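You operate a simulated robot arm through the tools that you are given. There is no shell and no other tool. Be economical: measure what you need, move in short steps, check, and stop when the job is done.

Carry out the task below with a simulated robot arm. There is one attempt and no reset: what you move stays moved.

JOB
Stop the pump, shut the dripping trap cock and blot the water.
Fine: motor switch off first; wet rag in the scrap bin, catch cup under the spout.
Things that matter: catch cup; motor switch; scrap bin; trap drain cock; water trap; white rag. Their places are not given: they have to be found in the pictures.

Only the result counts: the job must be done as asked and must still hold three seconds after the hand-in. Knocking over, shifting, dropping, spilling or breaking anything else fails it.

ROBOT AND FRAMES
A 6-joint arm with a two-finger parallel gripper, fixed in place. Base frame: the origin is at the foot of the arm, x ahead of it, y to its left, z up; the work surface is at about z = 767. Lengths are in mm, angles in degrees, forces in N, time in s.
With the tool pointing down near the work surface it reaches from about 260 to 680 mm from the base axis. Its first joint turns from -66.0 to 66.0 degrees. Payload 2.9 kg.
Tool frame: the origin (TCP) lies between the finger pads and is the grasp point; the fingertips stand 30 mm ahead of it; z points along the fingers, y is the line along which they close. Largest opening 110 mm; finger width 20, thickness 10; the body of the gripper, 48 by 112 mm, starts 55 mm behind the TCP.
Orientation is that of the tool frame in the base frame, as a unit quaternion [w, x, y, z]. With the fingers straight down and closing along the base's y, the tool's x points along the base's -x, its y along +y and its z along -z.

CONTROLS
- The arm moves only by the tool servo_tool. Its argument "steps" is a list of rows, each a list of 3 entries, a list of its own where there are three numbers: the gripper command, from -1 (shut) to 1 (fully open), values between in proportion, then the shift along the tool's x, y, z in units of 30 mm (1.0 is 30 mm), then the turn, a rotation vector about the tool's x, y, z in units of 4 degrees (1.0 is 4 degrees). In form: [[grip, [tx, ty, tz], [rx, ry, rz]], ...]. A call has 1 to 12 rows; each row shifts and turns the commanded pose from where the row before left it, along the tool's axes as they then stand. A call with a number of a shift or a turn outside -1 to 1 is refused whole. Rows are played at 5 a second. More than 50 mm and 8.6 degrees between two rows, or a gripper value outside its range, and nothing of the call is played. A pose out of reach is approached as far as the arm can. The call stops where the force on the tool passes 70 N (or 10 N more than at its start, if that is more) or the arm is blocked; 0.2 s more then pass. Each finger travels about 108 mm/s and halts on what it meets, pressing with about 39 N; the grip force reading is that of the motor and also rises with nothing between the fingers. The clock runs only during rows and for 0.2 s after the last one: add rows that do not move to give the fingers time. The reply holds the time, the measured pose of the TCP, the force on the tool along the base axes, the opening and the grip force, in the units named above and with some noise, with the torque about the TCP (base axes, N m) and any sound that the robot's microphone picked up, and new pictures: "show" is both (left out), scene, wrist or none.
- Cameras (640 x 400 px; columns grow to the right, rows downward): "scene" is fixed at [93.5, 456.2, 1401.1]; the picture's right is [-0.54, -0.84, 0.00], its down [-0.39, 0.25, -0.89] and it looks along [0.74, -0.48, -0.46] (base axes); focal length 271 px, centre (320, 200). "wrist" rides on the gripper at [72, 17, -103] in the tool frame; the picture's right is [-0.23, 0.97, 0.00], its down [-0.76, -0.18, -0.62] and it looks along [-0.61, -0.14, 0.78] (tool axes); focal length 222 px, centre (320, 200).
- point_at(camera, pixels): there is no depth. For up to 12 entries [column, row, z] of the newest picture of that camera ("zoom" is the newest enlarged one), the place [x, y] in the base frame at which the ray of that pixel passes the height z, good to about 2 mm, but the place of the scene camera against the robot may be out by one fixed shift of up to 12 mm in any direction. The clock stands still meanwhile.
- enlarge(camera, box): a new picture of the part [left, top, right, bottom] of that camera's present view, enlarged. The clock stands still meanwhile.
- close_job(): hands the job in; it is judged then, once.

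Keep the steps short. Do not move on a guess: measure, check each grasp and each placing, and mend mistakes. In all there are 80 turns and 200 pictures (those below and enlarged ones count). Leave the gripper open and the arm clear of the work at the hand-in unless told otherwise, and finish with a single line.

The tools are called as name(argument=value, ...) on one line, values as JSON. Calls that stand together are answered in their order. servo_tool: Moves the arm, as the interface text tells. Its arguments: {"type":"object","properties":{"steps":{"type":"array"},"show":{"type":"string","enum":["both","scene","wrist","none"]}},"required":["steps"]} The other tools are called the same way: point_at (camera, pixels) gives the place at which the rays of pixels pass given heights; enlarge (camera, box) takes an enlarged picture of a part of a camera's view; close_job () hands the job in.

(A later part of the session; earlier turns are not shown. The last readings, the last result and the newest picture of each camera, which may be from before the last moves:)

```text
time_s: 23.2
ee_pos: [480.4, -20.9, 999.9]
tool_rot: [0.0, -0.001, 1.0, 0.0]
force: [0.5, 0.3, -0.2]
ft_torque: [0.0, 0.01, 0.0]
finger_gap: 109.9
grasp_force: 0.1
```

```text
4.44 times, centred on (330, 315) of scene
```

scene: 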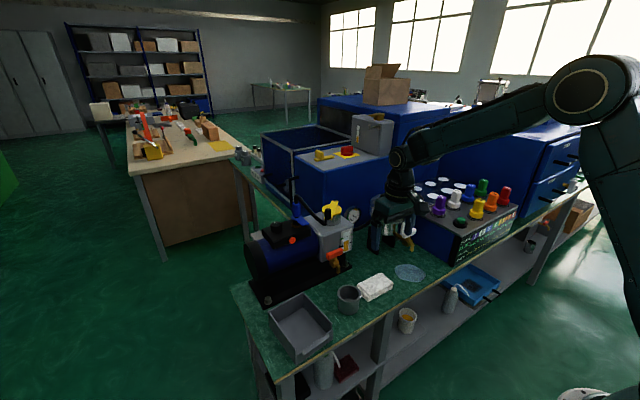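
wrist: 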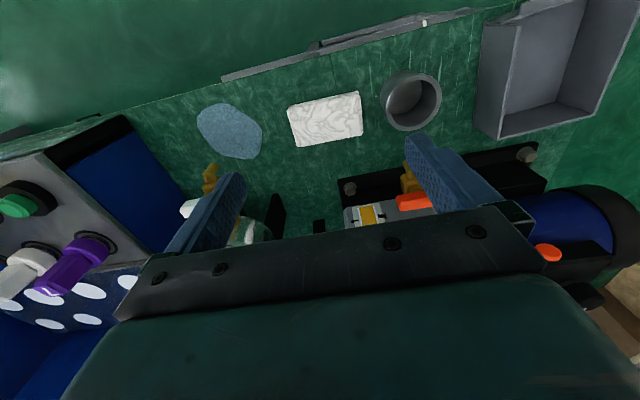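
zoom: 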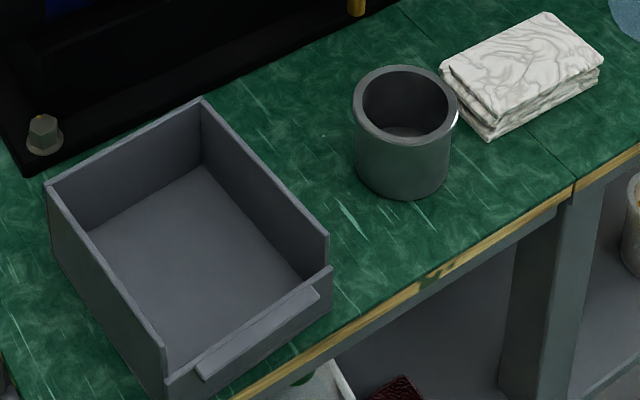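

The rag is aligned with the axes: x 489–545, y -71…+28, about 25 thick. The puddle spans x 462–555, y -214…-121, and the spout tip hangs at about x 512–518, z ~853. A hand tilted 35° back lets me slide the rag under the spout without touching it. I'll turn the tool -35° about its y here, up high.

servo_tool(steps=[[1, [0, 0, 0], [0, -0.972, 0]], [1, [0, 0, 0], [0, -0.972, 0]], [1, [0, 0, 0], [0, -0.972, 0]], [1, [0, 0, 0], [0, -0.972, 0]], [1, [0, 0, 0], [0, -0.972, 0]], [1, [0, 0, 0], [0, -0.972, 0]], [1, [0, 0, 0], [0, -0.972, 0]], [1, [0, 0, 0], [0, -0.972, 0]], [1, [0, 0, 0], [0, -0.972, 0]], [1, [0, 0, 0], [0, 0, 0]]])

```text
time_s: 25.4
ee_pos: [480.1, -22.2, 999.0]
tool_rot: [0.302, 0.0, 0.953, 0.001]
force: [0.3, 0.1, 0.0]
ft_torque: [0.0, 0.01, -0.02]
finger_gap: 110.2
grasp_force: 0.0
```

scene: 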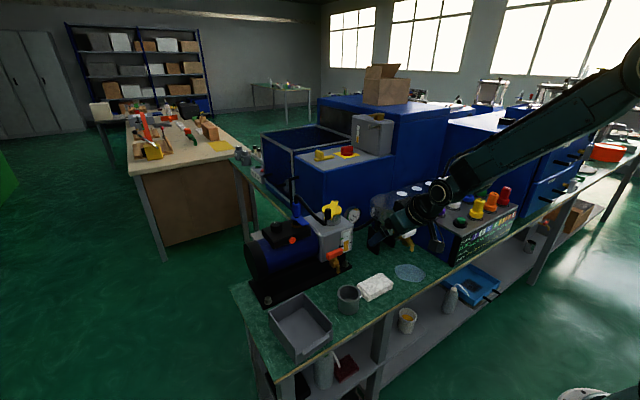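
wrist: 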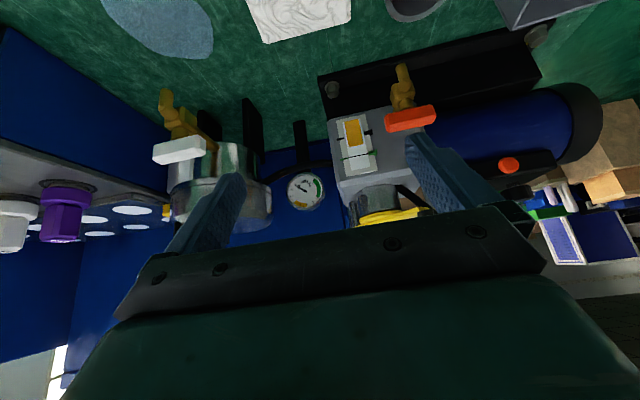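

With the gripper open to 110 mm along y, the +y finger would nearly touch the cup (rim about y 45). Better plan: grip the rag vertically across its 55 mm width near its -y end, then turn so it reaches forward under the spout. I'll undo the tilt and yaw the hand +90° (ccw from above).

servo_tool(steps=[[1, [0, 0, 0], [0, 0.972, 0]], [1, [0, 0, 0], [0, 0.972, 0]], [1, [0, 0, 0], [0, 0.972, 0]], [1, [0, 0, 0], [0, 0.972, 0]], [1, [0, 0, 0], [0, 0.972, 0]], [1, [0, 0, 0], [0, 0.972, 0]], [1, [0, 0, 0], [0, 0.972, 0]], [1, [0, 0, 0], [0, 0.972, 0]], [1, [0, 0, 0], [0, 0.972, 0]], [1, [0, 0, 0], [0, 0, -1]], [1, [0, 0, 0], [0, 0, -1]], [1, [0, 0, 0], [0, 0, -1]]], show="none")

servo_tool(steps=[[1, [0, 0, 0], [0, 0, -1]], [1, [0, 0, 0], [0, 0, -1]], [1, [0, 0, 0], [0, 0, -1]], [1, [0, 0, 0], [0, 0, -1]], [1, [0, 0, 0], [0, 0, -1]], [1, [0, 0, 0], [0, 0, -1]], [1, [0, 0, 0], [0, 0, -1]], [1, [0, 0, 0], [0, 0, -1]], [1, [0, 0, 0], [0, 0, -1]], [1, [0, 0, 0], [0, 0, -1]], [1, [0, 0, 0], [0, 0, -1]], [1, [0, 0, 0], [0, 0, -1]]], show="none")

servo_tool(steps=[[1, [0, 0, 0], [0, 0, -1]], [1, [0, 0, 0], [0, 0, -1]], [1, [0, 0, 0], [0, 0, -1]], [1, [0, 0, 0], [0, 0, -1]], [1, [0, 0, 0], [0, 0, -1]], [1, [0, 0, 0], [0, 0, -1]], [1, [0, 0, 0], [0, 0, -1]], [0.5, [0, 0, 0], [0, 0, -0.5]], [0.5, [0, 0, 0], [0, 0, 0]]])

```text
time_s: 28.0
ee_pos: [479.1, -22.6, 999.3]
tool_rot: [0.0, -0.106, 0.994, 0.0]
force: [0.1, -0.3, 1.0]
ft_torque: [0.0, 0.0, -0.02]
finger_gap: 110.0
grasp_force: 0.1
```

```text
time_s: 30.6
ee_pos: [480.6, -22.1, 999.5]
tool_rot: [0.0, -0.5, 0.866, 0.0]
force: [-0.4, 0.4, 0.9]
ft_torque: [0.0, -0.01, 0.0]
finger_gap: 109.9
grasp_force: 0.0
```

```text
time_s: 32.6
ee_pos: [480.4, -22.0, 999.1]
tool_rot: [-0.001, 0.708, -0.706, 0.0]
force: [0.5, 0.6, 1.2]
ft_torque: [0.04, -0.01, -0.04]
finger_gap: 82.6
grasp_force: 0.1
```

scene: 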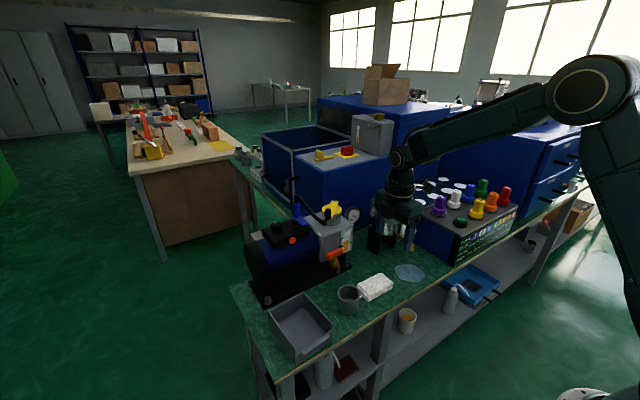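
wrist: 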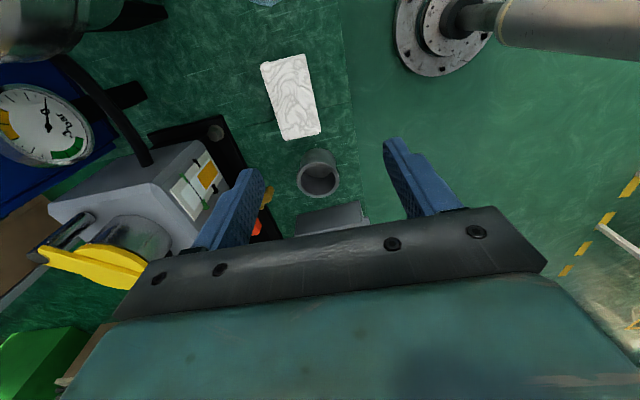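

Oriented: tool x is now -y and tool y is -x. I'll shift over the rag's -y end (x 517, y -49) and descend to TCP z≈840, then check.

servo_tool(steps=[[0.5, [0.9, -0.6, 0], [0, 0, 0]], [0.5, [0, -0.63, 0], [0, 0, 0]], [0.5, [0, 0, 1], [0, 0, 0]], [0.5, [0, 0, 1], [0, 0, 0]], [0.5, [0, 0, 1], [0, 0, 0]], [0.5, [0, 0, 1], [0, 0, 0]], [0.5, [0, 0, 1], [0, 0, 0]], [0.5, [0, 0, 0.3], [0, 0, 0]], [0.5, [0, 0, 0], [0, 0, 0]]])

enlarge(camera="scene", box=[330, 200, 458, 310])

```text
time_s: 34.6
ee_pos: [516.7, -49.1, 840.3]
tool_rot: [0.001, -0.707, 0.707, 0.0]
force: [0.3, -0.2, -0.7]
ft_torque: [0.02, -0.01, 0.0]
finger_gap: 82.4
grasp_force: 0.0
```

scene: 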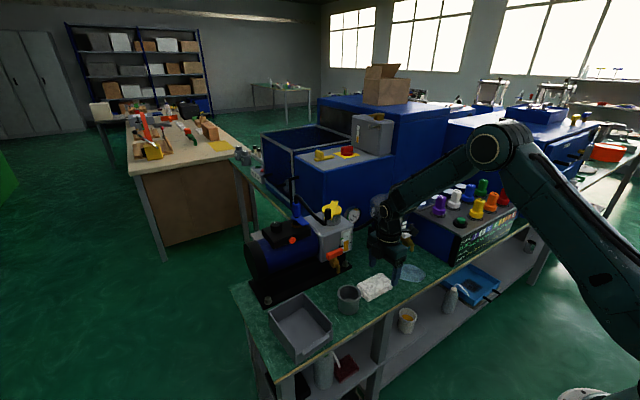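
wrist: 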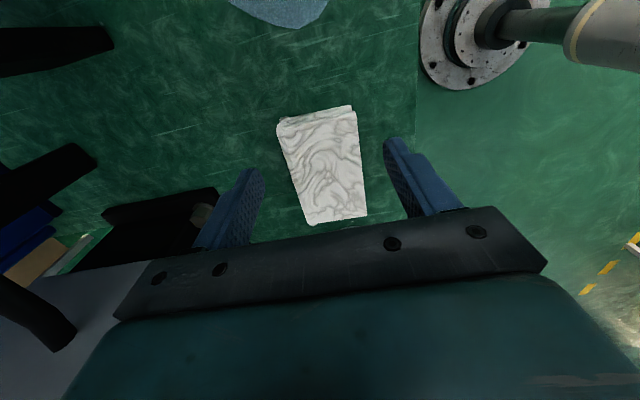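

```text
3.64 times, centred on (394, 255) of scene
```

zoom: 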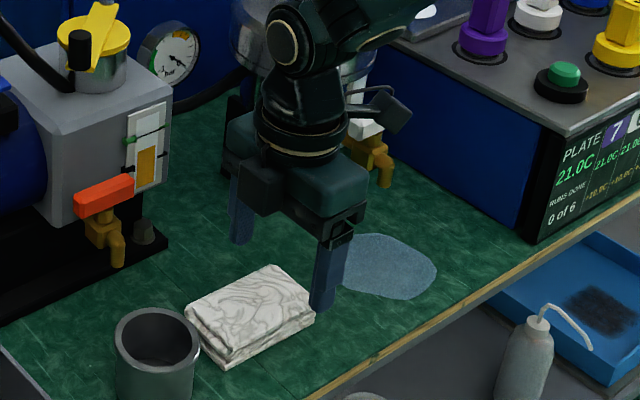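

The rag lies between the fingers. I'll descend to TCP z≈802, close and hold.

servo_tool(steps=[[0.5, [0, 0, 0.7], [0, 0, 0]], [0.5, [0, 0, 0.57], [0, 0, 0]], [0.5, [0, 0, 0], [0, 0, 0]], [-1, [0, 0, 0], [0, 0, 0]], [-1, [0, 0, 0], [0, 0, 0]], [-1, [0, 0, 0], [0, 0, 0]], [-1, [0, 0, 0], [0, 0, 0]]])

enlarge(camera="scene", box=[330, 200, 458, 310])

```text
time_s: 36.2
ee_pos: [516.7, -48.8, 803.2]
tool_rot: [-0.001, -0.707, 0.707, 0.001]
force: [1.0, 0.2, -0.3]
ft_torque: [-0.01, 0.01, 0.02]
finger_gap: 56.8
grasp_force: 38.9
```

scene: 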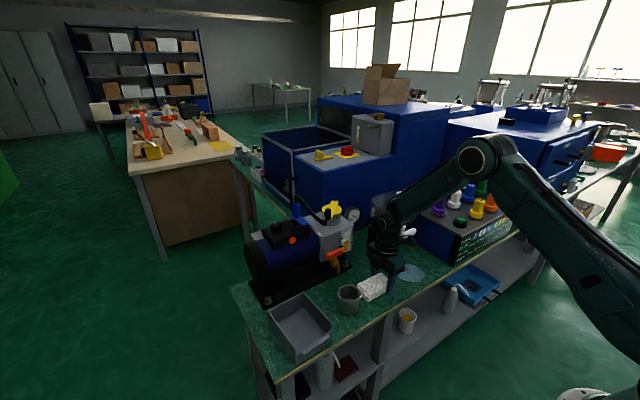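
wrist: 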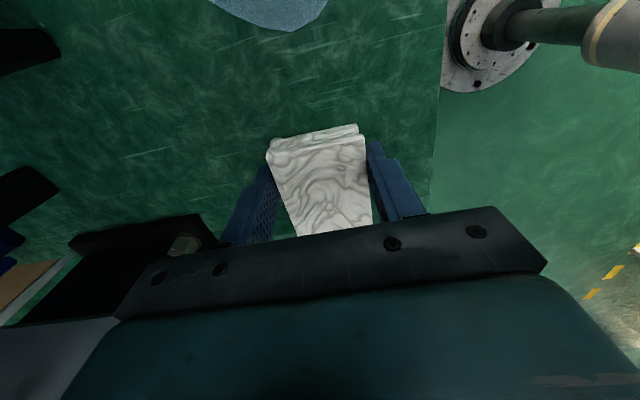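

```text
3.64 times, centred on (394, 255) of scene
```

zoom: 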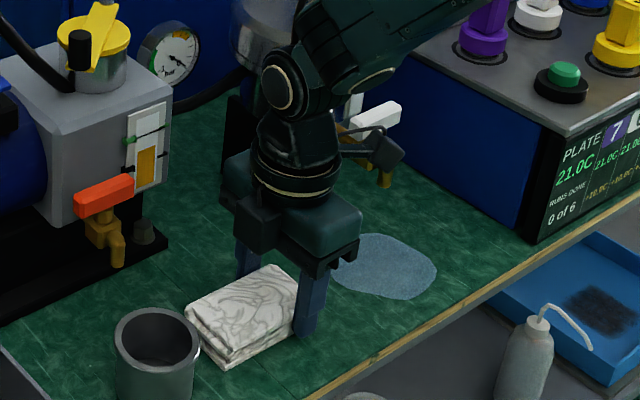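

Gripped: gap 56.8, 39 N. I'll lift 90 mm, then draw back to x≈430, y≈-120, and check for slip.

servo_tool(steps=[[-1, [0, 0, -0.5], [0, 0, 0]], [-1, [0, 0, -0.8], [0, 0, 0]], [-1, [0, 0, -0.9], [0, 0, 0]], [-1, [0, 0, -0.8], [0, 0, 0]], [-1, [0, 1, 0], [0, 0, 0]], [-1, [0, 1, 0], [0, 0, 0]], [-1, [0.8, 0.9, 0], [0, 0, 0]], [-1, [0.8, 0, 0], [0, 0, 0]], [-1, [0.7, 0, 0], [0, 0, 0]], [-1, [0, 0, 0], [0, 0, 0]]])

```text
time_s: 38.4
ee_pos: [429.1, -118.9, 892.8]
tool_rot: [0.0, 0.707, -0.707, 0.0]
force: [-0.2, -0.8, -0.3]
ft_torque: [-0.01, -0.02, 0.01]
finger_gap: 56.9
grasp_force: 39.1
```

scene: 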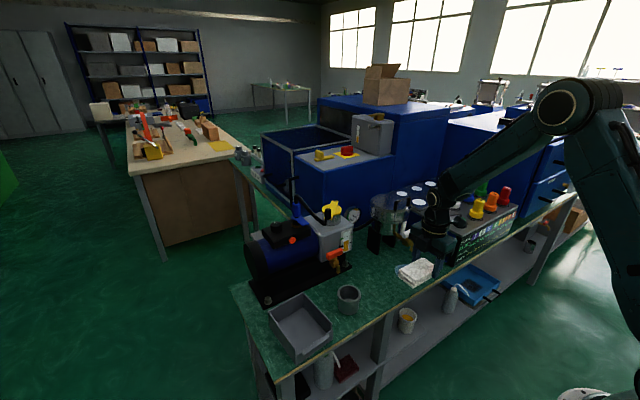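
wrist: 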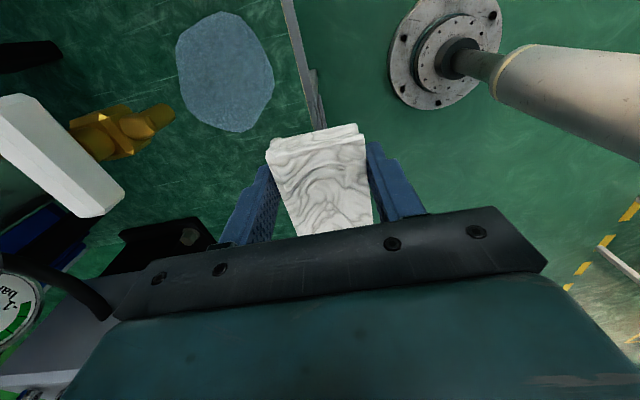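

Held level with no slip. I'll move 20 mm further back, then yaw -90° so that the rag points forward.

servo_tool(steps=[[-1, [0, 0.66, 0], [0, 0, 0]], [-1, [0, 0, 0], [0, 0, 1]], [-1, [0, 0, 0], [0, 0, 1]], [-1, [0, 0, 0], [0, 0, 1]], [-1, [0, 0, 0], [0, 0, 1]], [-1, [0, 0, 0], [0, 0, 1]], [-1, [0, 0, 0], [0, 0, 1]], [-1, [0, 0, 0], [0, 0, 1]], [-1, [0, 0, 0], [0, 0, 1]], [-1, [0, 0, 0], [0, 0, 1]], [-1, [0, 0, 0], [0, 0, 1]], [-1, [0, 0, 0], [0, 0, 1]]], show="none")

servo_tool(steps=[[-1, [0, 0, 0], [0, 0, 1]], [-1, [0, 0, 0], [0, 0, 1]], [-1, [0, 0, 0], [0, 0, 1]], [-1, [0, 0, 0], [0, 0, 1]], [-1, [0, 0, 0], [0, 0, 1]], [-1, [0, 0, 0], [0, 0, 1]], [-1, [0, 0, 0], [0, 0, 1]], [-1, [0, 0, 0], [0, 0, 1]], [-1, [0, 0, 0], [0, 0, 1]], [-1, [0, 0, 0], [0, 0, 1]], [-1, [0, 0, 0], [0, 0, 1]], [-1, [0, 0, 0], [0, 0, 0.5]]])

```text
time_s: 41.0
ee_pos: [410.4, -118.7, 892.6]
tool_rot: [0.0, -0.39, 0.921, 0.0]
force: [-0.5, 0.2, -1.0]
ft_torque: [-0.01, -0.01, -0.01]
finger_gap: 56.7
grasp_force: 38.6
```

```text
time_s: 43.6
ee_pos: [411.0, -119.4, 893.0]
tool_rot: [0.0, 0.002, 1.0, 0.0]
force: [0.7, 0.6, -0.6]
ft_torque: [-0.01, 0.03, -0.01]
finger_gap: 56.5
grasp_force: 38.7
```

scene: 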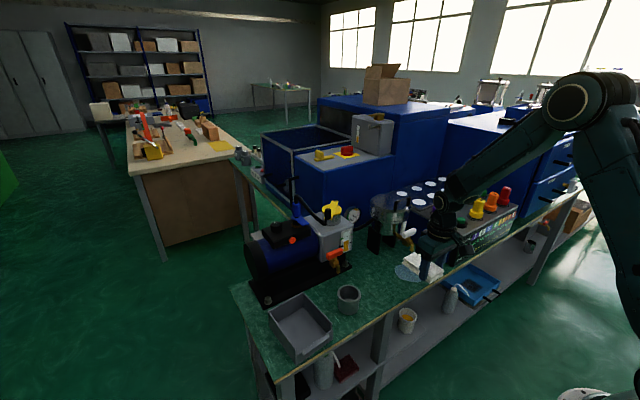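
wrist: 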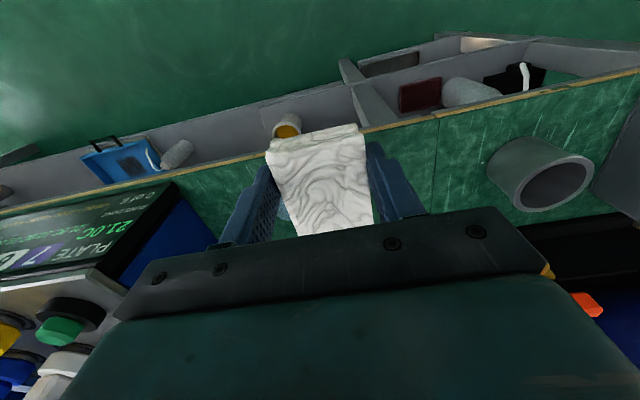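

The rag now points forward and sits level. Before lowering, I'll check where the blue machine's side and the front edge of the table are.

point_at(camera="scene", pixels=[[453, 265.4, 767], [418.7, 245.4, 767], [440, 258, 767], [415, 299, 767], [370, 317, 767]])

enlarge(camera="scene", box=[376, 200, 476, 300])

```text
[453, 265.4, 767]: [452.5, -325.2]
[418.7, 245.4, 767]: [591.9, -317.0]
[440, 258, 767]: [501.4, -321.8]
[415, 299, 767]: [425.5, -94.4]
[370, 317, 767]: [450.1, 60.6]
```

```text
4.00 times, centred on (426, 250) of scene
```

zoom: 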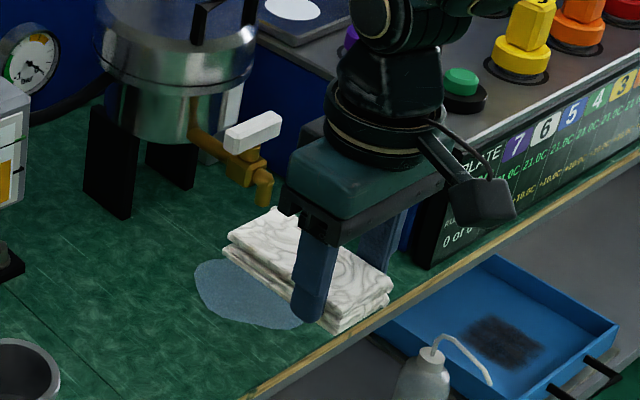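

The machine side is at y≈-320, so there is plenty of room. I'll lower at y≈-148, slide the rag forward just above the table to TCP x≈478, then press down lightly.

servo_tool(steps=[[-1, [-0.6, -0.95, 0], [0, 0, 0]], [-1, [0, 0, 0.9], [0, 0, 0]], [-1, [0, 0, 0.9], [0, 0, 0]], [-1, [0, 0, 0.8], [0, 0, 0]], [-1, [-0.7, 0, 0], [0, 0, 0]], [-1, [-0.9, 0, 0], [0, 0, 0]], [-1, [0, 0, 0.3], [0, 0, 0]], [-1, [0, 0, 0.1], [0, 0, 0]], [-1, [0, 0, 0], [0, 0, 0]]])

enlarge(camera="scene", box=[376, 200, 476, 300])

```text
time_s: 45.6
ee_pos: [477.7, -145.8, 802.9]
tool_rot: [0.0, 0.0, 1.0, -0.001]
force: [-0.1, -0.8, -0.6]
ft_torque: [-0.01, 0.01, 0.01]
finger_gap: 56.8
grasp_force: 38.8
```

scene: 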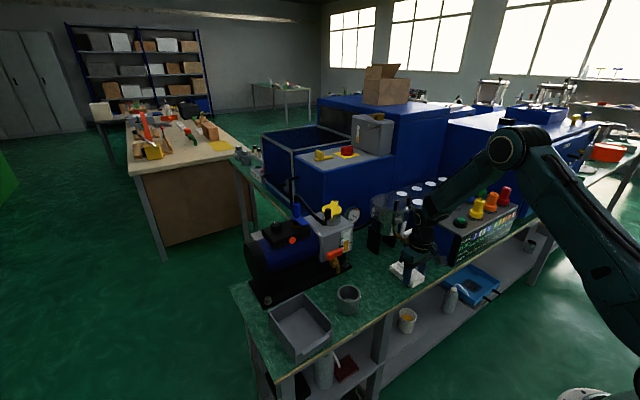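
wrist: 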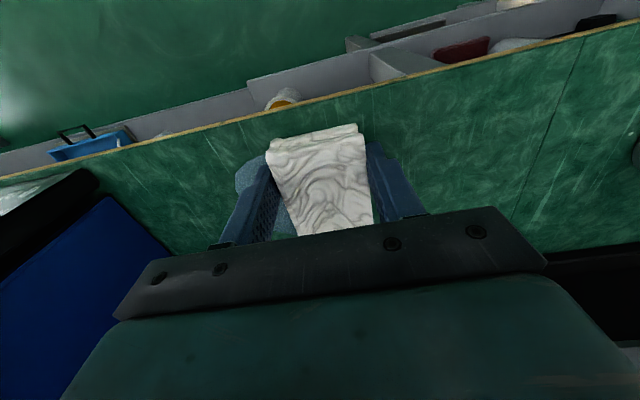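

```text
4.00 times, centred on (426, 250) of scene
```

zoom: 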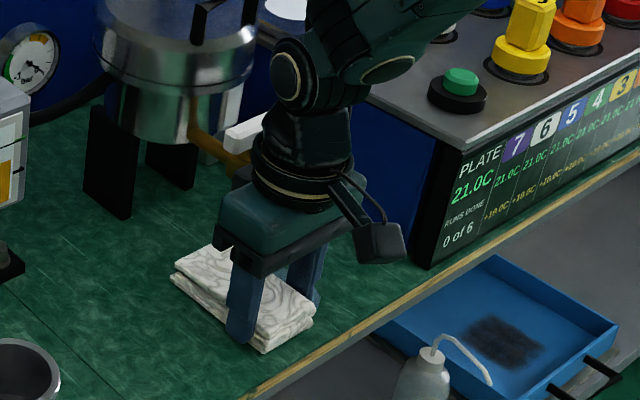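

Now I'll press down gently (1 mm rows) until there is a light contact force.

servo_tool(steps=[[-1, [0, 0, 0.05], [0, 0, 0]], [-1, [0, 0, 0.05], [0, 0, 0]], [-1, [0, 0, 0], [0, 0, 0]], [-1, [0, 0, 0], [0, 0, 0]], [-1, [0, 0, 0], [0, 0, 0]]], show="wrist")

```text
time_s: 46.8
ee_pos: [477.3, -147.0, 800.9]
tool_rot: [0.003, 0.0, 1.0, -0.001]
force: [-10.0, 1.8, 41.2]
ft_torque: [0.2, 0.52, 0.03]
finger_gap: 56.7
grasp_force: 39.0
```

wrist: 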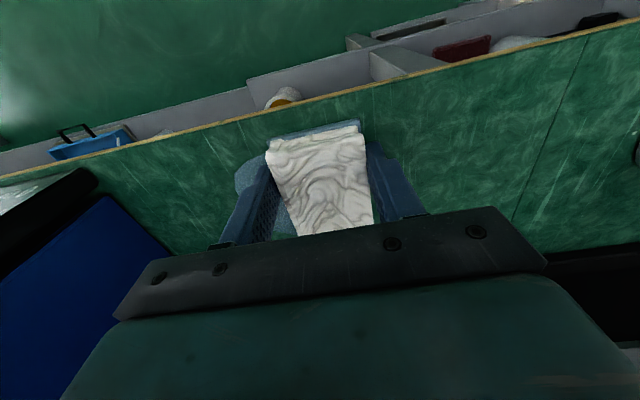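

Firm contact at 41 N. I'll ease up about 1 mm and wipe slowly toward -y across the puddle.

servo_tool(steps=[[-1, [0, 0, -0.04], [0, 0, 0]], [-1, [0, -0.3, 0], [0, 0, 0]], [-1, [0, -0.3, 0], [0, 0, 0]], [-1, [0, -0.3, 0], [0, 0, 0]], [-1, [0, -0.3, 0], [0, 0, 0]], [-1, [0, -0.2, 0], [0, 0, 0]], [-1, [0, 0, 0], [0, 0, 0]], [-1, [0, 0, 0], [0, 0, 0]]])

enlarge(camera="scene", box=[376, 200, 476, 300])

```text
time_s: 47.5
ee_pos: [476.5, -147.3, 803.3]
tool_rot: [0.0, -0.014, 1.0, 0.007]
force: [-10.8, 9.4, 13.8]
ft_torque: [-1.32, -0.96, 0.25]
finger_gap: 56.5
grasp_force: 38.9
stopped in row 3: the force on the tool passed its limit (the readings are from after the stop); the commanded pose is now the measured one
```

scene: 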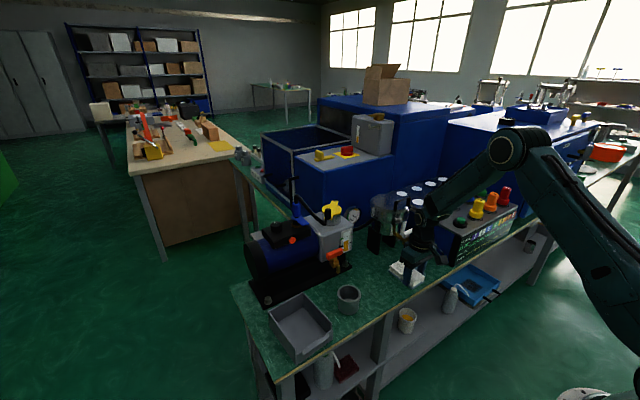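
wrist: 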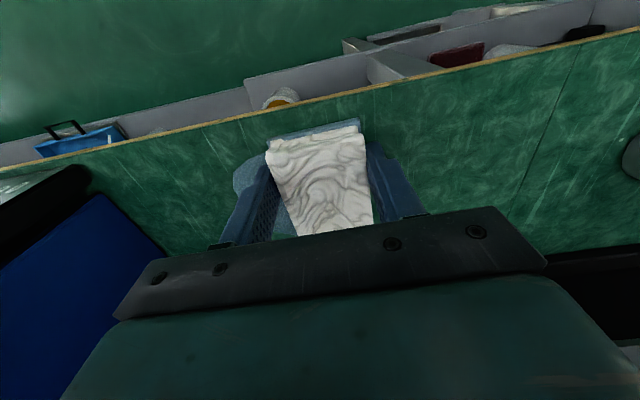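

```text
4.00 times, centred on (426, 250) of scene
```

zoom: 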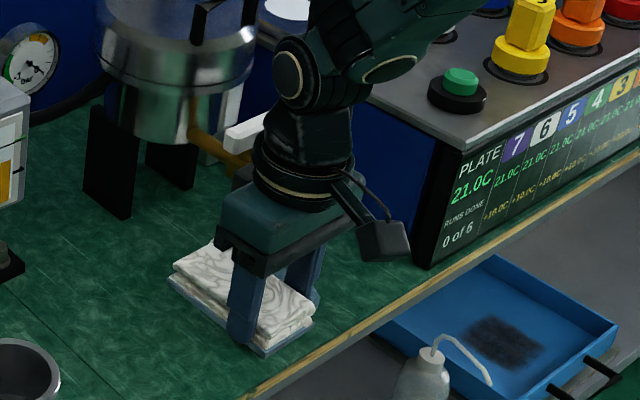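

Wiping jammed (friction), though the rag's lower layer is turning blue, so it is soaking. I'll lift a little, look at the puddle, and then blot by dabbing instead.

servo_tool(steps=[[-1, [0, 0, -0.3], [0, 0, 0]], [-1, [0, 0, -0.3], [0, 0, 0]], [-1, [0, 0, 0], [0, 0, 0]]])

enlarge(camera="scene", box=[376, 220, 456, 300])

enlarge(camera="wrist", box=[200, 90, 440, 240])

```text
time_s: 48.3
ee_pos: [479.0, -150.6, 820.6]
tool_rot: [0.002, -0.01, 1.0, 0.005]
force: [-0.2, 0.8, 5.9]
ft_torque: [-0.14, -0.24, 0.04]
finger_gap: 56.5
grasp_force: 39.5
```

scene: 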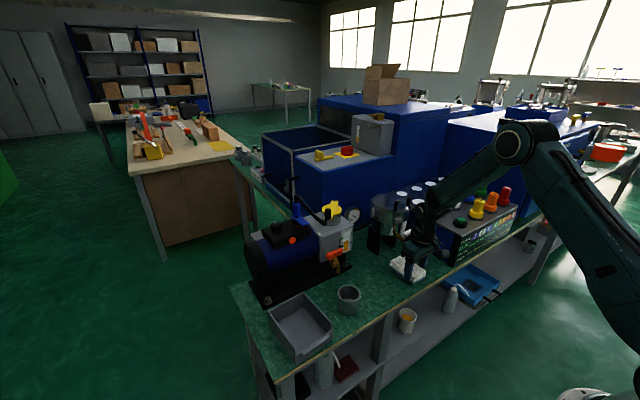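
wrist: 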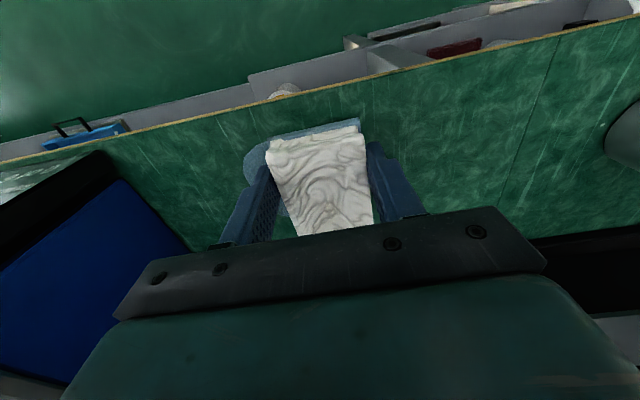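

```text
5.00 times, centred on (416, 260) of scene
```

zoom: 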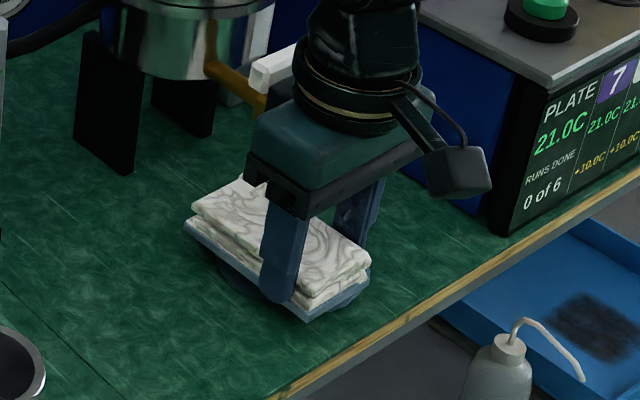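

```text
2.67 times, centred on (320, 165) of wrist
```

zoom: 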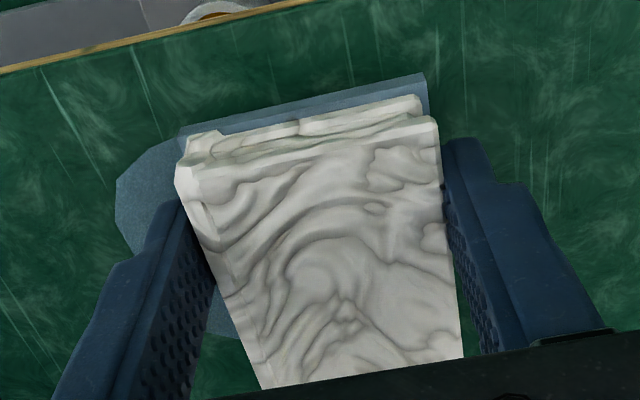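

The rag's underside is now wet (blue). I'll move 40 mm toward -y just above the table and dab there.

servo_tool(steps=[[-1, [0, -0.7, 0], [0, 0, 0]], [-1, [0, -0.6, 0], [0, 0, 0]], [-1, [0, 0, 0.3], [0, 0, 0]], [-1, [0, 0, 0.15], [0, 0, 0]], [-1, [0, 0, 0.07], [0, 0, 0]], [-1, [0, 0, 0], [0, 0, 0]]])

enlarge(camera="wrist", box=[200, 90, 440, 240])

enlarge(camera="scene", box=[376, 220, 456, 300])

```text
time_s: 48.7
ee_pos: [478.4, -152.0, 822.2]
tool_rot: [-0.002, -0.029, 0.999, 0.016]
force: [-8.1, 8.2, 11.6]
ft_torque: [-0.67, -0.94, 0.19]
finger_gap: 56.6
grasp_force: 39.0
stopped in row 1: the force on the tool passed its limit (the readings are from after the stop); the commanded pose is now the measured one
```

scene: 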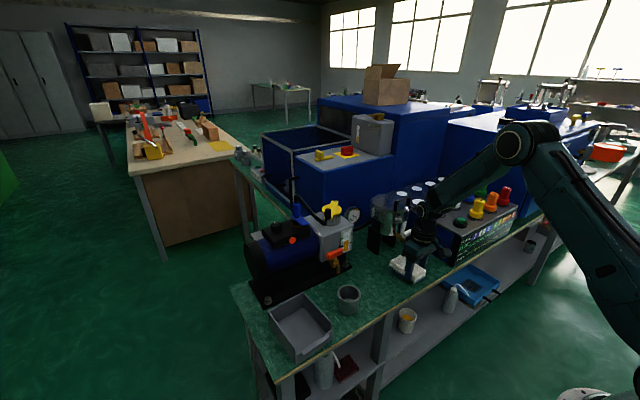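
wrist: 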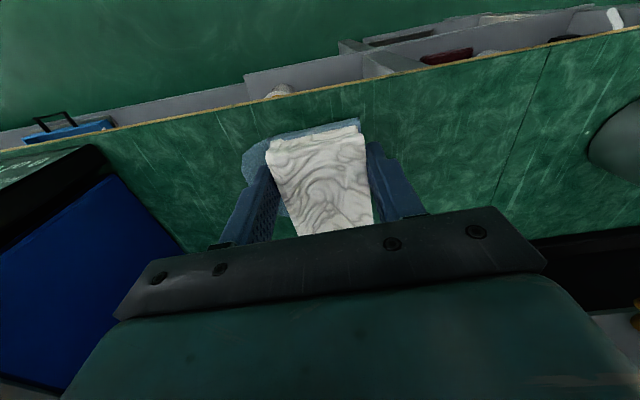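

```text
2.67 times, centred on (320, 165) of wrist
```

zoom: 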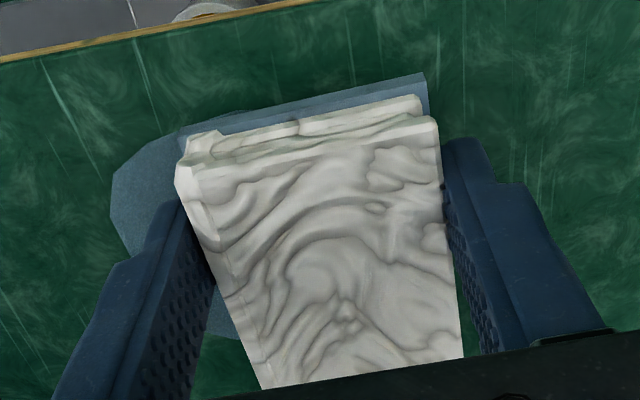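

```text
5.00 times, centred on (416, 260) of scene
```

zoom: 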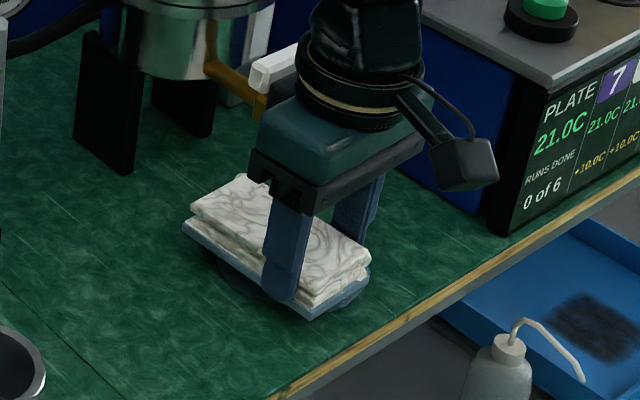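

The contact torque points to about [510–525,-160…-175,880–900]: the wrist is rubbing against the cock. I must be further back. I'll retreat 40 mm in -x, rise, and check the cock and the puddle.

servo_tool(steps=[[-1, [0.5, 0, 0], [0, 0, 0]], [-1, [0.9, 0, 0], [0, 0, 0]], [-1, [0, 0, -1], [0, 0, 0]], [-1, [0.3, 0, -0.7], [0, 0, 0]], [-1, [0, 1, 0], [0, 0, 0]], [-1, [0, 1, 0], [0, 0, 0]], [-1, [0, 1, 0], [0, 0, 0]], [-1, [0, 0, 0], [0, 0, 0]]])

enlarge(camera="scene", box=[376, 205, 456, 295])

enlarge(camera="wrist", box=[100, 60, 440, 240])

```text
time_s: 50.5
ee_pos: [423.4, -66.8, 874.4]
tool_rot: [-0.002, -0.028, 0.999, 0.016]
force: [-0.6, -0.1, 0.4]
ft_torque: [-0.01, -0.01, 0.02]
finger_gap: 56.8
grasp_force: 38.5
```

scene: 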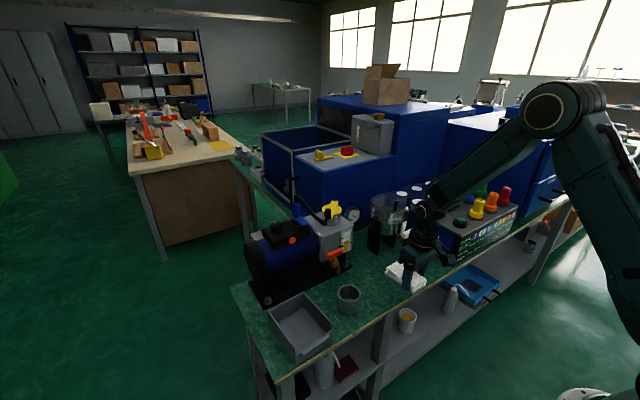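
wrist: 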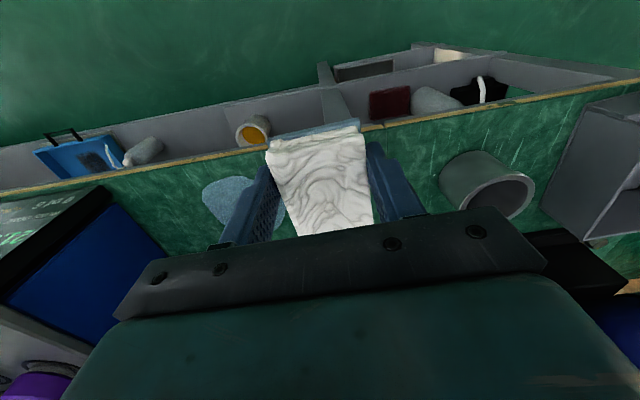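

```text
4.44 times, centred on (416, 250) of scene
```

zoom: 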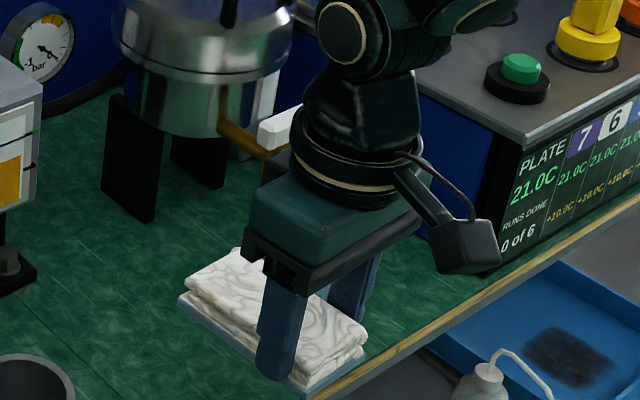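

```text
1.88 times, centred on (270, 150) of wrist
```

zoom: 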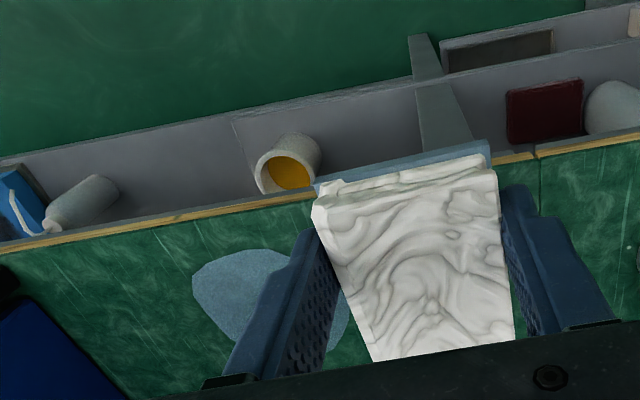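

I'll level the hand (correcting the ~3° yaw and ~2° roll picked up), rise and move +y to see the puddle and the cock unobstructed.

servo_tool(steps=[[-1, [0, 1, -1], [0.46, 0, 0.8]], [-1, [0, 1, -1], [0, 0, 0]], [-1, [0, 1, -1], [0, 0, 0]], [-1, [0, 0, -1], [0, 0, 0]], [-1, [0, 0, 0], [0, 0, 0]]])

enlarge(camera="scene", box=[376, 205, 456, 295])

enlarge(camera="wrist", box=[60, 60, 300, 240])

```text
time_s: 51.7
ee_pos: [421.6, 22.6, 996.8]
tool_rot: [-0.002, 0.0, 1.0, 0.0]
force: [0.5, 0.4, -0.2]
ft_torque: [0.01, 0.01, -0.01]
finger_gap: 56.8
grasp_force: 38.7
```

scene: 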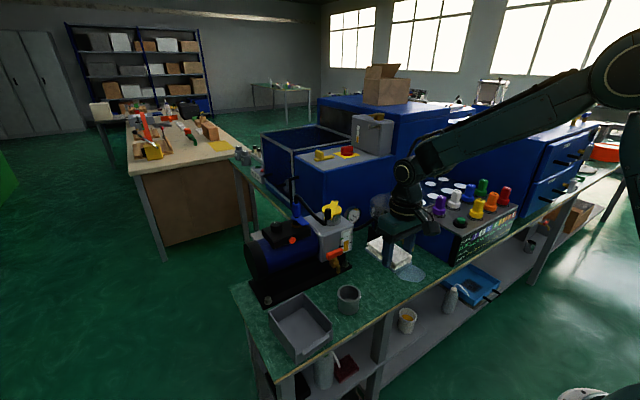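
wrist: 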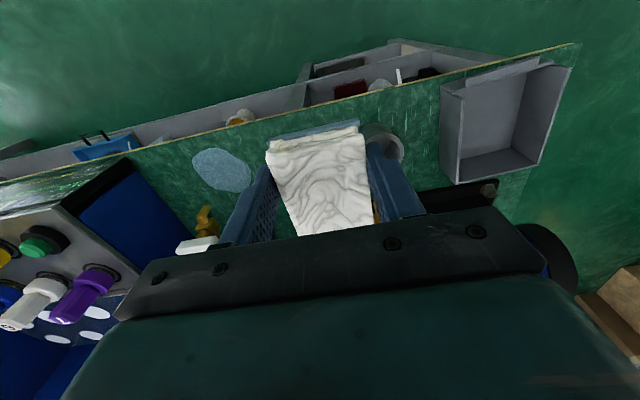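

```text
4.44 times, centred on (416, 250) of scene
```

zoom: 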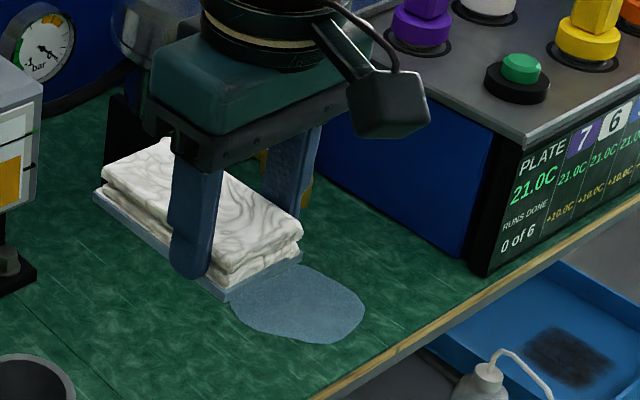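

```text
2.22 times, centred on (180, 150) of wrist
```

zoom: 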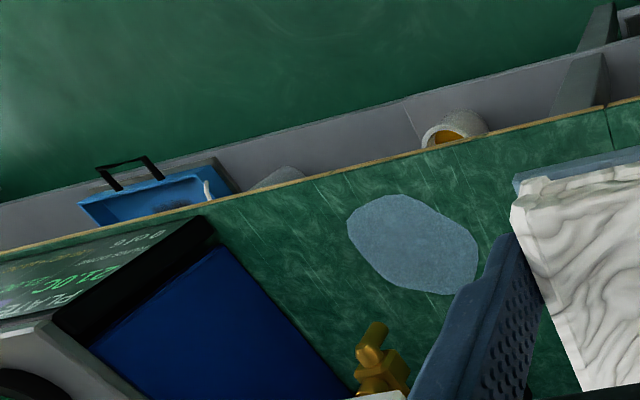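

point_at(camera="zoom", pixels=[[347, 235, 767], [478, 245, 767], [390, 195, 767], [440, 293, 767], [376, 325, 853], [370, 355, 865]])

enlarge(camera="wrist", box=[150, 190, 270, 270])

```text
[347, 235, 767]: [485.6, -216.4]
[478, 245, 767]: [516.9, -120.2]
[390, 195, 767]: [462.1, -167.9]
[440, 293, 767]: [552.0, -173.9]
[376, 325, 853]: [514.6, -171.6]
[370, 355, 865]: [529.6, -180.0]
```

```text
5.00 times, centred on (210, 230) of wrist
```

zoom: 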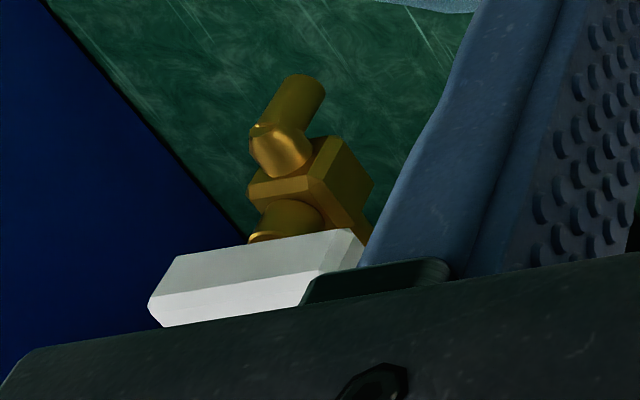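

The cock is still shut (handle transverse) and the puddle is unchanged in size. The wrist housing, about 45 mm in radius, had met the cock handle, so I'll stay at TCP x≤460, where the rag still covers up to x≈536. Moving back over the puddle at z≈845 first.

servo_tool(steps=[[-1, [-0.4, -1, 0.5], [0, 0, 0]], [-1, [-0.4, -1, 0.5], [0, 0, 0]], [-1, [-0.4, -1, 0.5], [0, 0, 0]], [-1, [0, -1, 0.8], [0, 0, 0]], [-1, [0, -1, 0.9], [0, 0, 0]], [-1, [0, -0.6, 0.9], [0, 0, 0]], [-1, [0, 0, 0.9], [0, 0, 0]], [-1, [0, 0, 0.9], [0, 0, 0]], [-1, [0, 0, 0.2], [0, 0, 0]], [-1, [0, 0, 0], [0, 0, 0]]])

```text
time_s: 53.9
ee_pos: [460.3, -145.9, 813.4]
tool_rot: [-0.002, 0.0, 1.0, 0.0]
force: [0.2, 0.2, -0.3]
ft_torque: [0.0, 0.04, 0.03]
finger_gap: 56.6
grasp_force: 38.7
```

scene: 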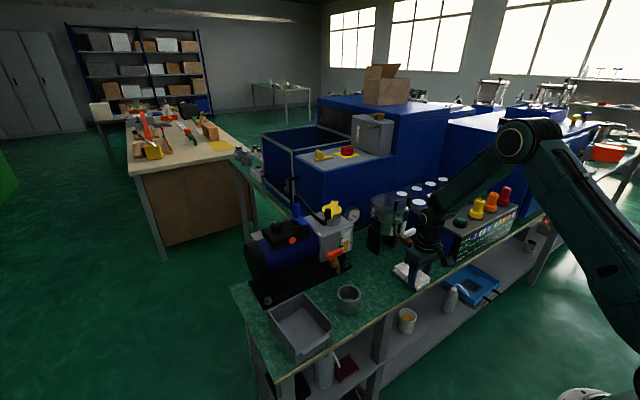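
wrist: 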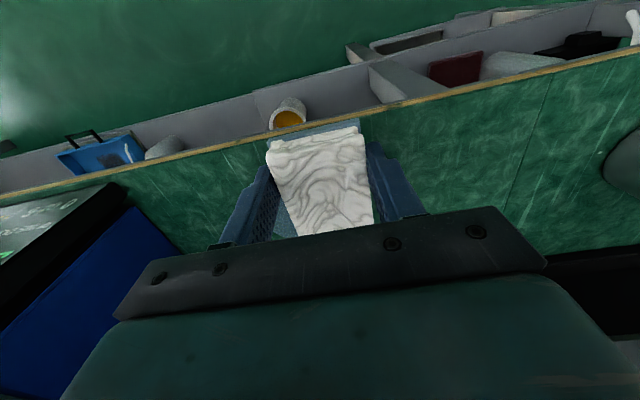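

No contact force. I'll lower by 10, then 1 mm, and wipe toward -y in small rows.

servo_tool(steps=[[-1, [0, 0, 0.3], [0, 0, 0]], [-1, [0, 0, 0.05], [0, 0, 0]], [-1, [0, 0, 0.03], [0, 0, 0]], [-1, [0, 0, 0], [0, 0, 0]]], show="none")

servo_tool(steps=[[-1, [0, -0.15, 0], [0, 0, 0]], [-1, [0, -0.2, 0], [0, 0, 0]], [-1, [0, -0.2, 0], [0, 0, 0]], [-1, [0, -0.2, 0], [0, 0, 0]], [-1, [0, -0.2, 0], [0, 0, 0]], [-1, [0, -0.2, 0], [0, 0, 0]], [-1, [0, -0.2, 0], [0, 0, 0]], [-1, [0, -0.2, 0], [0, 0, 0]], [-1, [0, 0, 0], [0, 0, 0]]])

enlarge(camera="wrist", box=[200, 90, 440, 240])

enlarge(camera="scene", box=[376, 205, 456, 295])

```text
time_s: 54.9
ee_pos: [458.3, -146.2, 801.8]
tool_rot: [0.0, -0.002, 1.0, 0.001]
force: [-2.5, -0.3, 8.1]
ft_torque: [0.12, -0.4, 0.0]
finger_gap: 56.7
grasp_force: 39.0
```

```text
time_s: 56.9
ee_pos: [457.6, -191.5, 802.1]
tool_rot: [-0.002, -0.001, 1.0, 0.0]
force: [-0.6, 12.9, 18.4]
ft_torque: [0.35, -0.03, 0.13]
finger_gap: 56.7
grasp_force: 39.1
```

scene: 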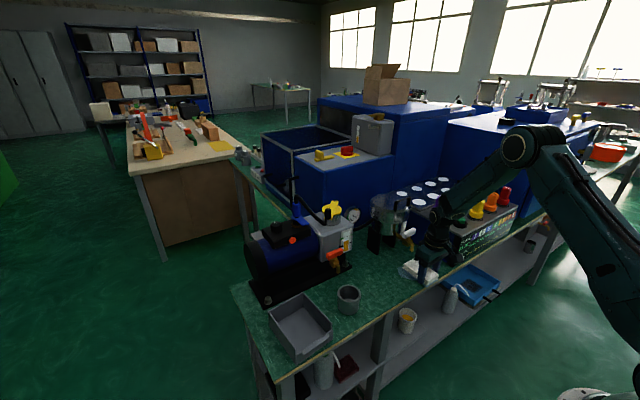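
wrist: 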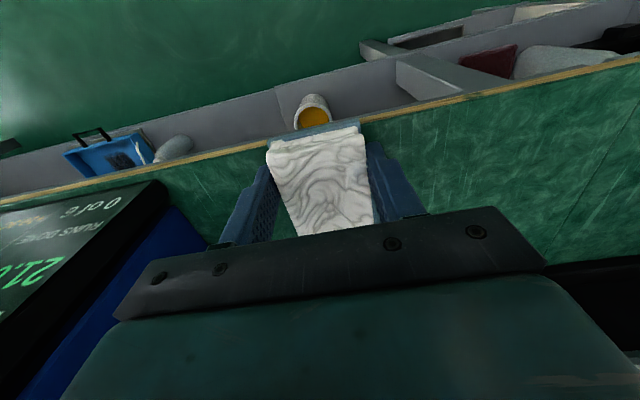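

```text
2.67 times, centred on (320, 165) of wrist
```

zoom: 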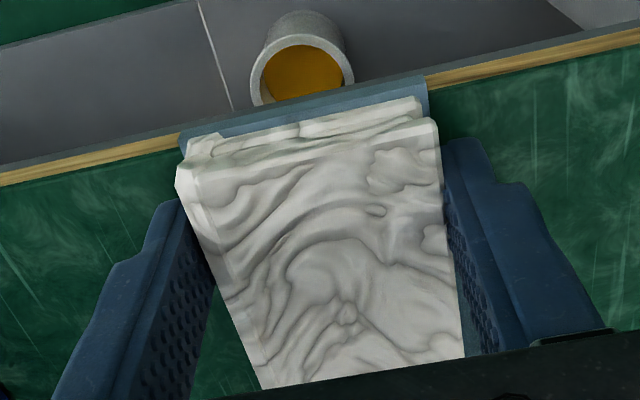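

```text
4.44 times, centred on (416, 250) of scene
```

zoom: 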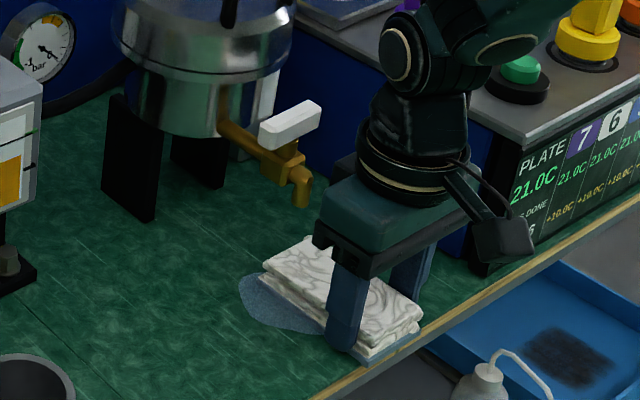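

The wipe slides well (18 N down). I'll wipe back toward +y as far as y≈-140.

servo_tool(steps=[[-1, [0, 0.2, 0], [0, 0, 0]], [-1, [0, 0.2, 0], [0, 0, 0]], [-1, [0, 0.2, 0], [0, 0, 0]], [-1, [0, 0.2, 0], [0, 0, 0]], [-1, [0, 0.2, 0], [0, 0, 0]], [-1, [0, 0.2, 0], [0, 0, 0]], [-1, [0, 0.2, 0], [0, 0, 0]], [-1, [0, 0.2, 0], [0, 0, 0]], [-1, [0, 0.2, 0], [0, 0, 0]], [-1, [0, 0, 0], [0, 0, 0]]], show="none")

servo_tool(steps=[[-1, [0, 0.3, 0], [0, 0, 0]], [-1, [0, 0.5, -0.3], [0, 0, 0]], [-1, [0, 0.9, -0.3], [0, 0, 0]], [-1, [0, 0.9, 0], [0, 0, 0]], [-1, [0, 0.5, 0], [0, 0, 0]], [-1, [0, 0, 0], [0, 0, 0]]], show="wrist")

enlarge(camera="scene", box=[376, 205, 456, 295])

```text
time_s: 59.1
ee_pos: [457.5, -138.0, 801.5]
tool_rot: [-0.002, 0.0, 1.0, 0.001]
force: [0.5, -7.9, 11.1]
ft_torque: [-0.24, -0.03, -0.03]
finger_gap: 56.7
grasp_force: 38.7
```

```text
time_s: 60.5
ee_pos: [457.1, -45.5, 817.6]
tool_rot: [-0.002, 0.0, 1.0, 0.0]
force: [0.1, 0.4, -0.6]
ft_torque: [0.0, 0.02, 0.02]
finger_gap: 56.9
grasp_force: 39.3
```

wrist: 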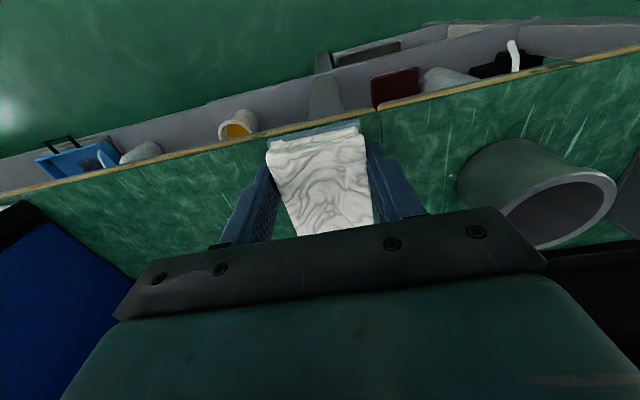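

```text
4.44 times, centred on (416, 250) of scene
```

zoom: 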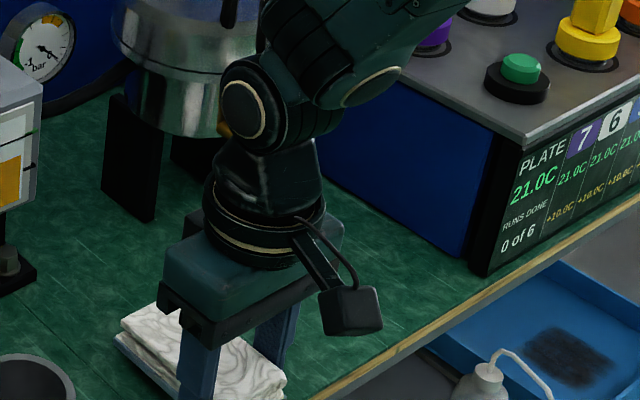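

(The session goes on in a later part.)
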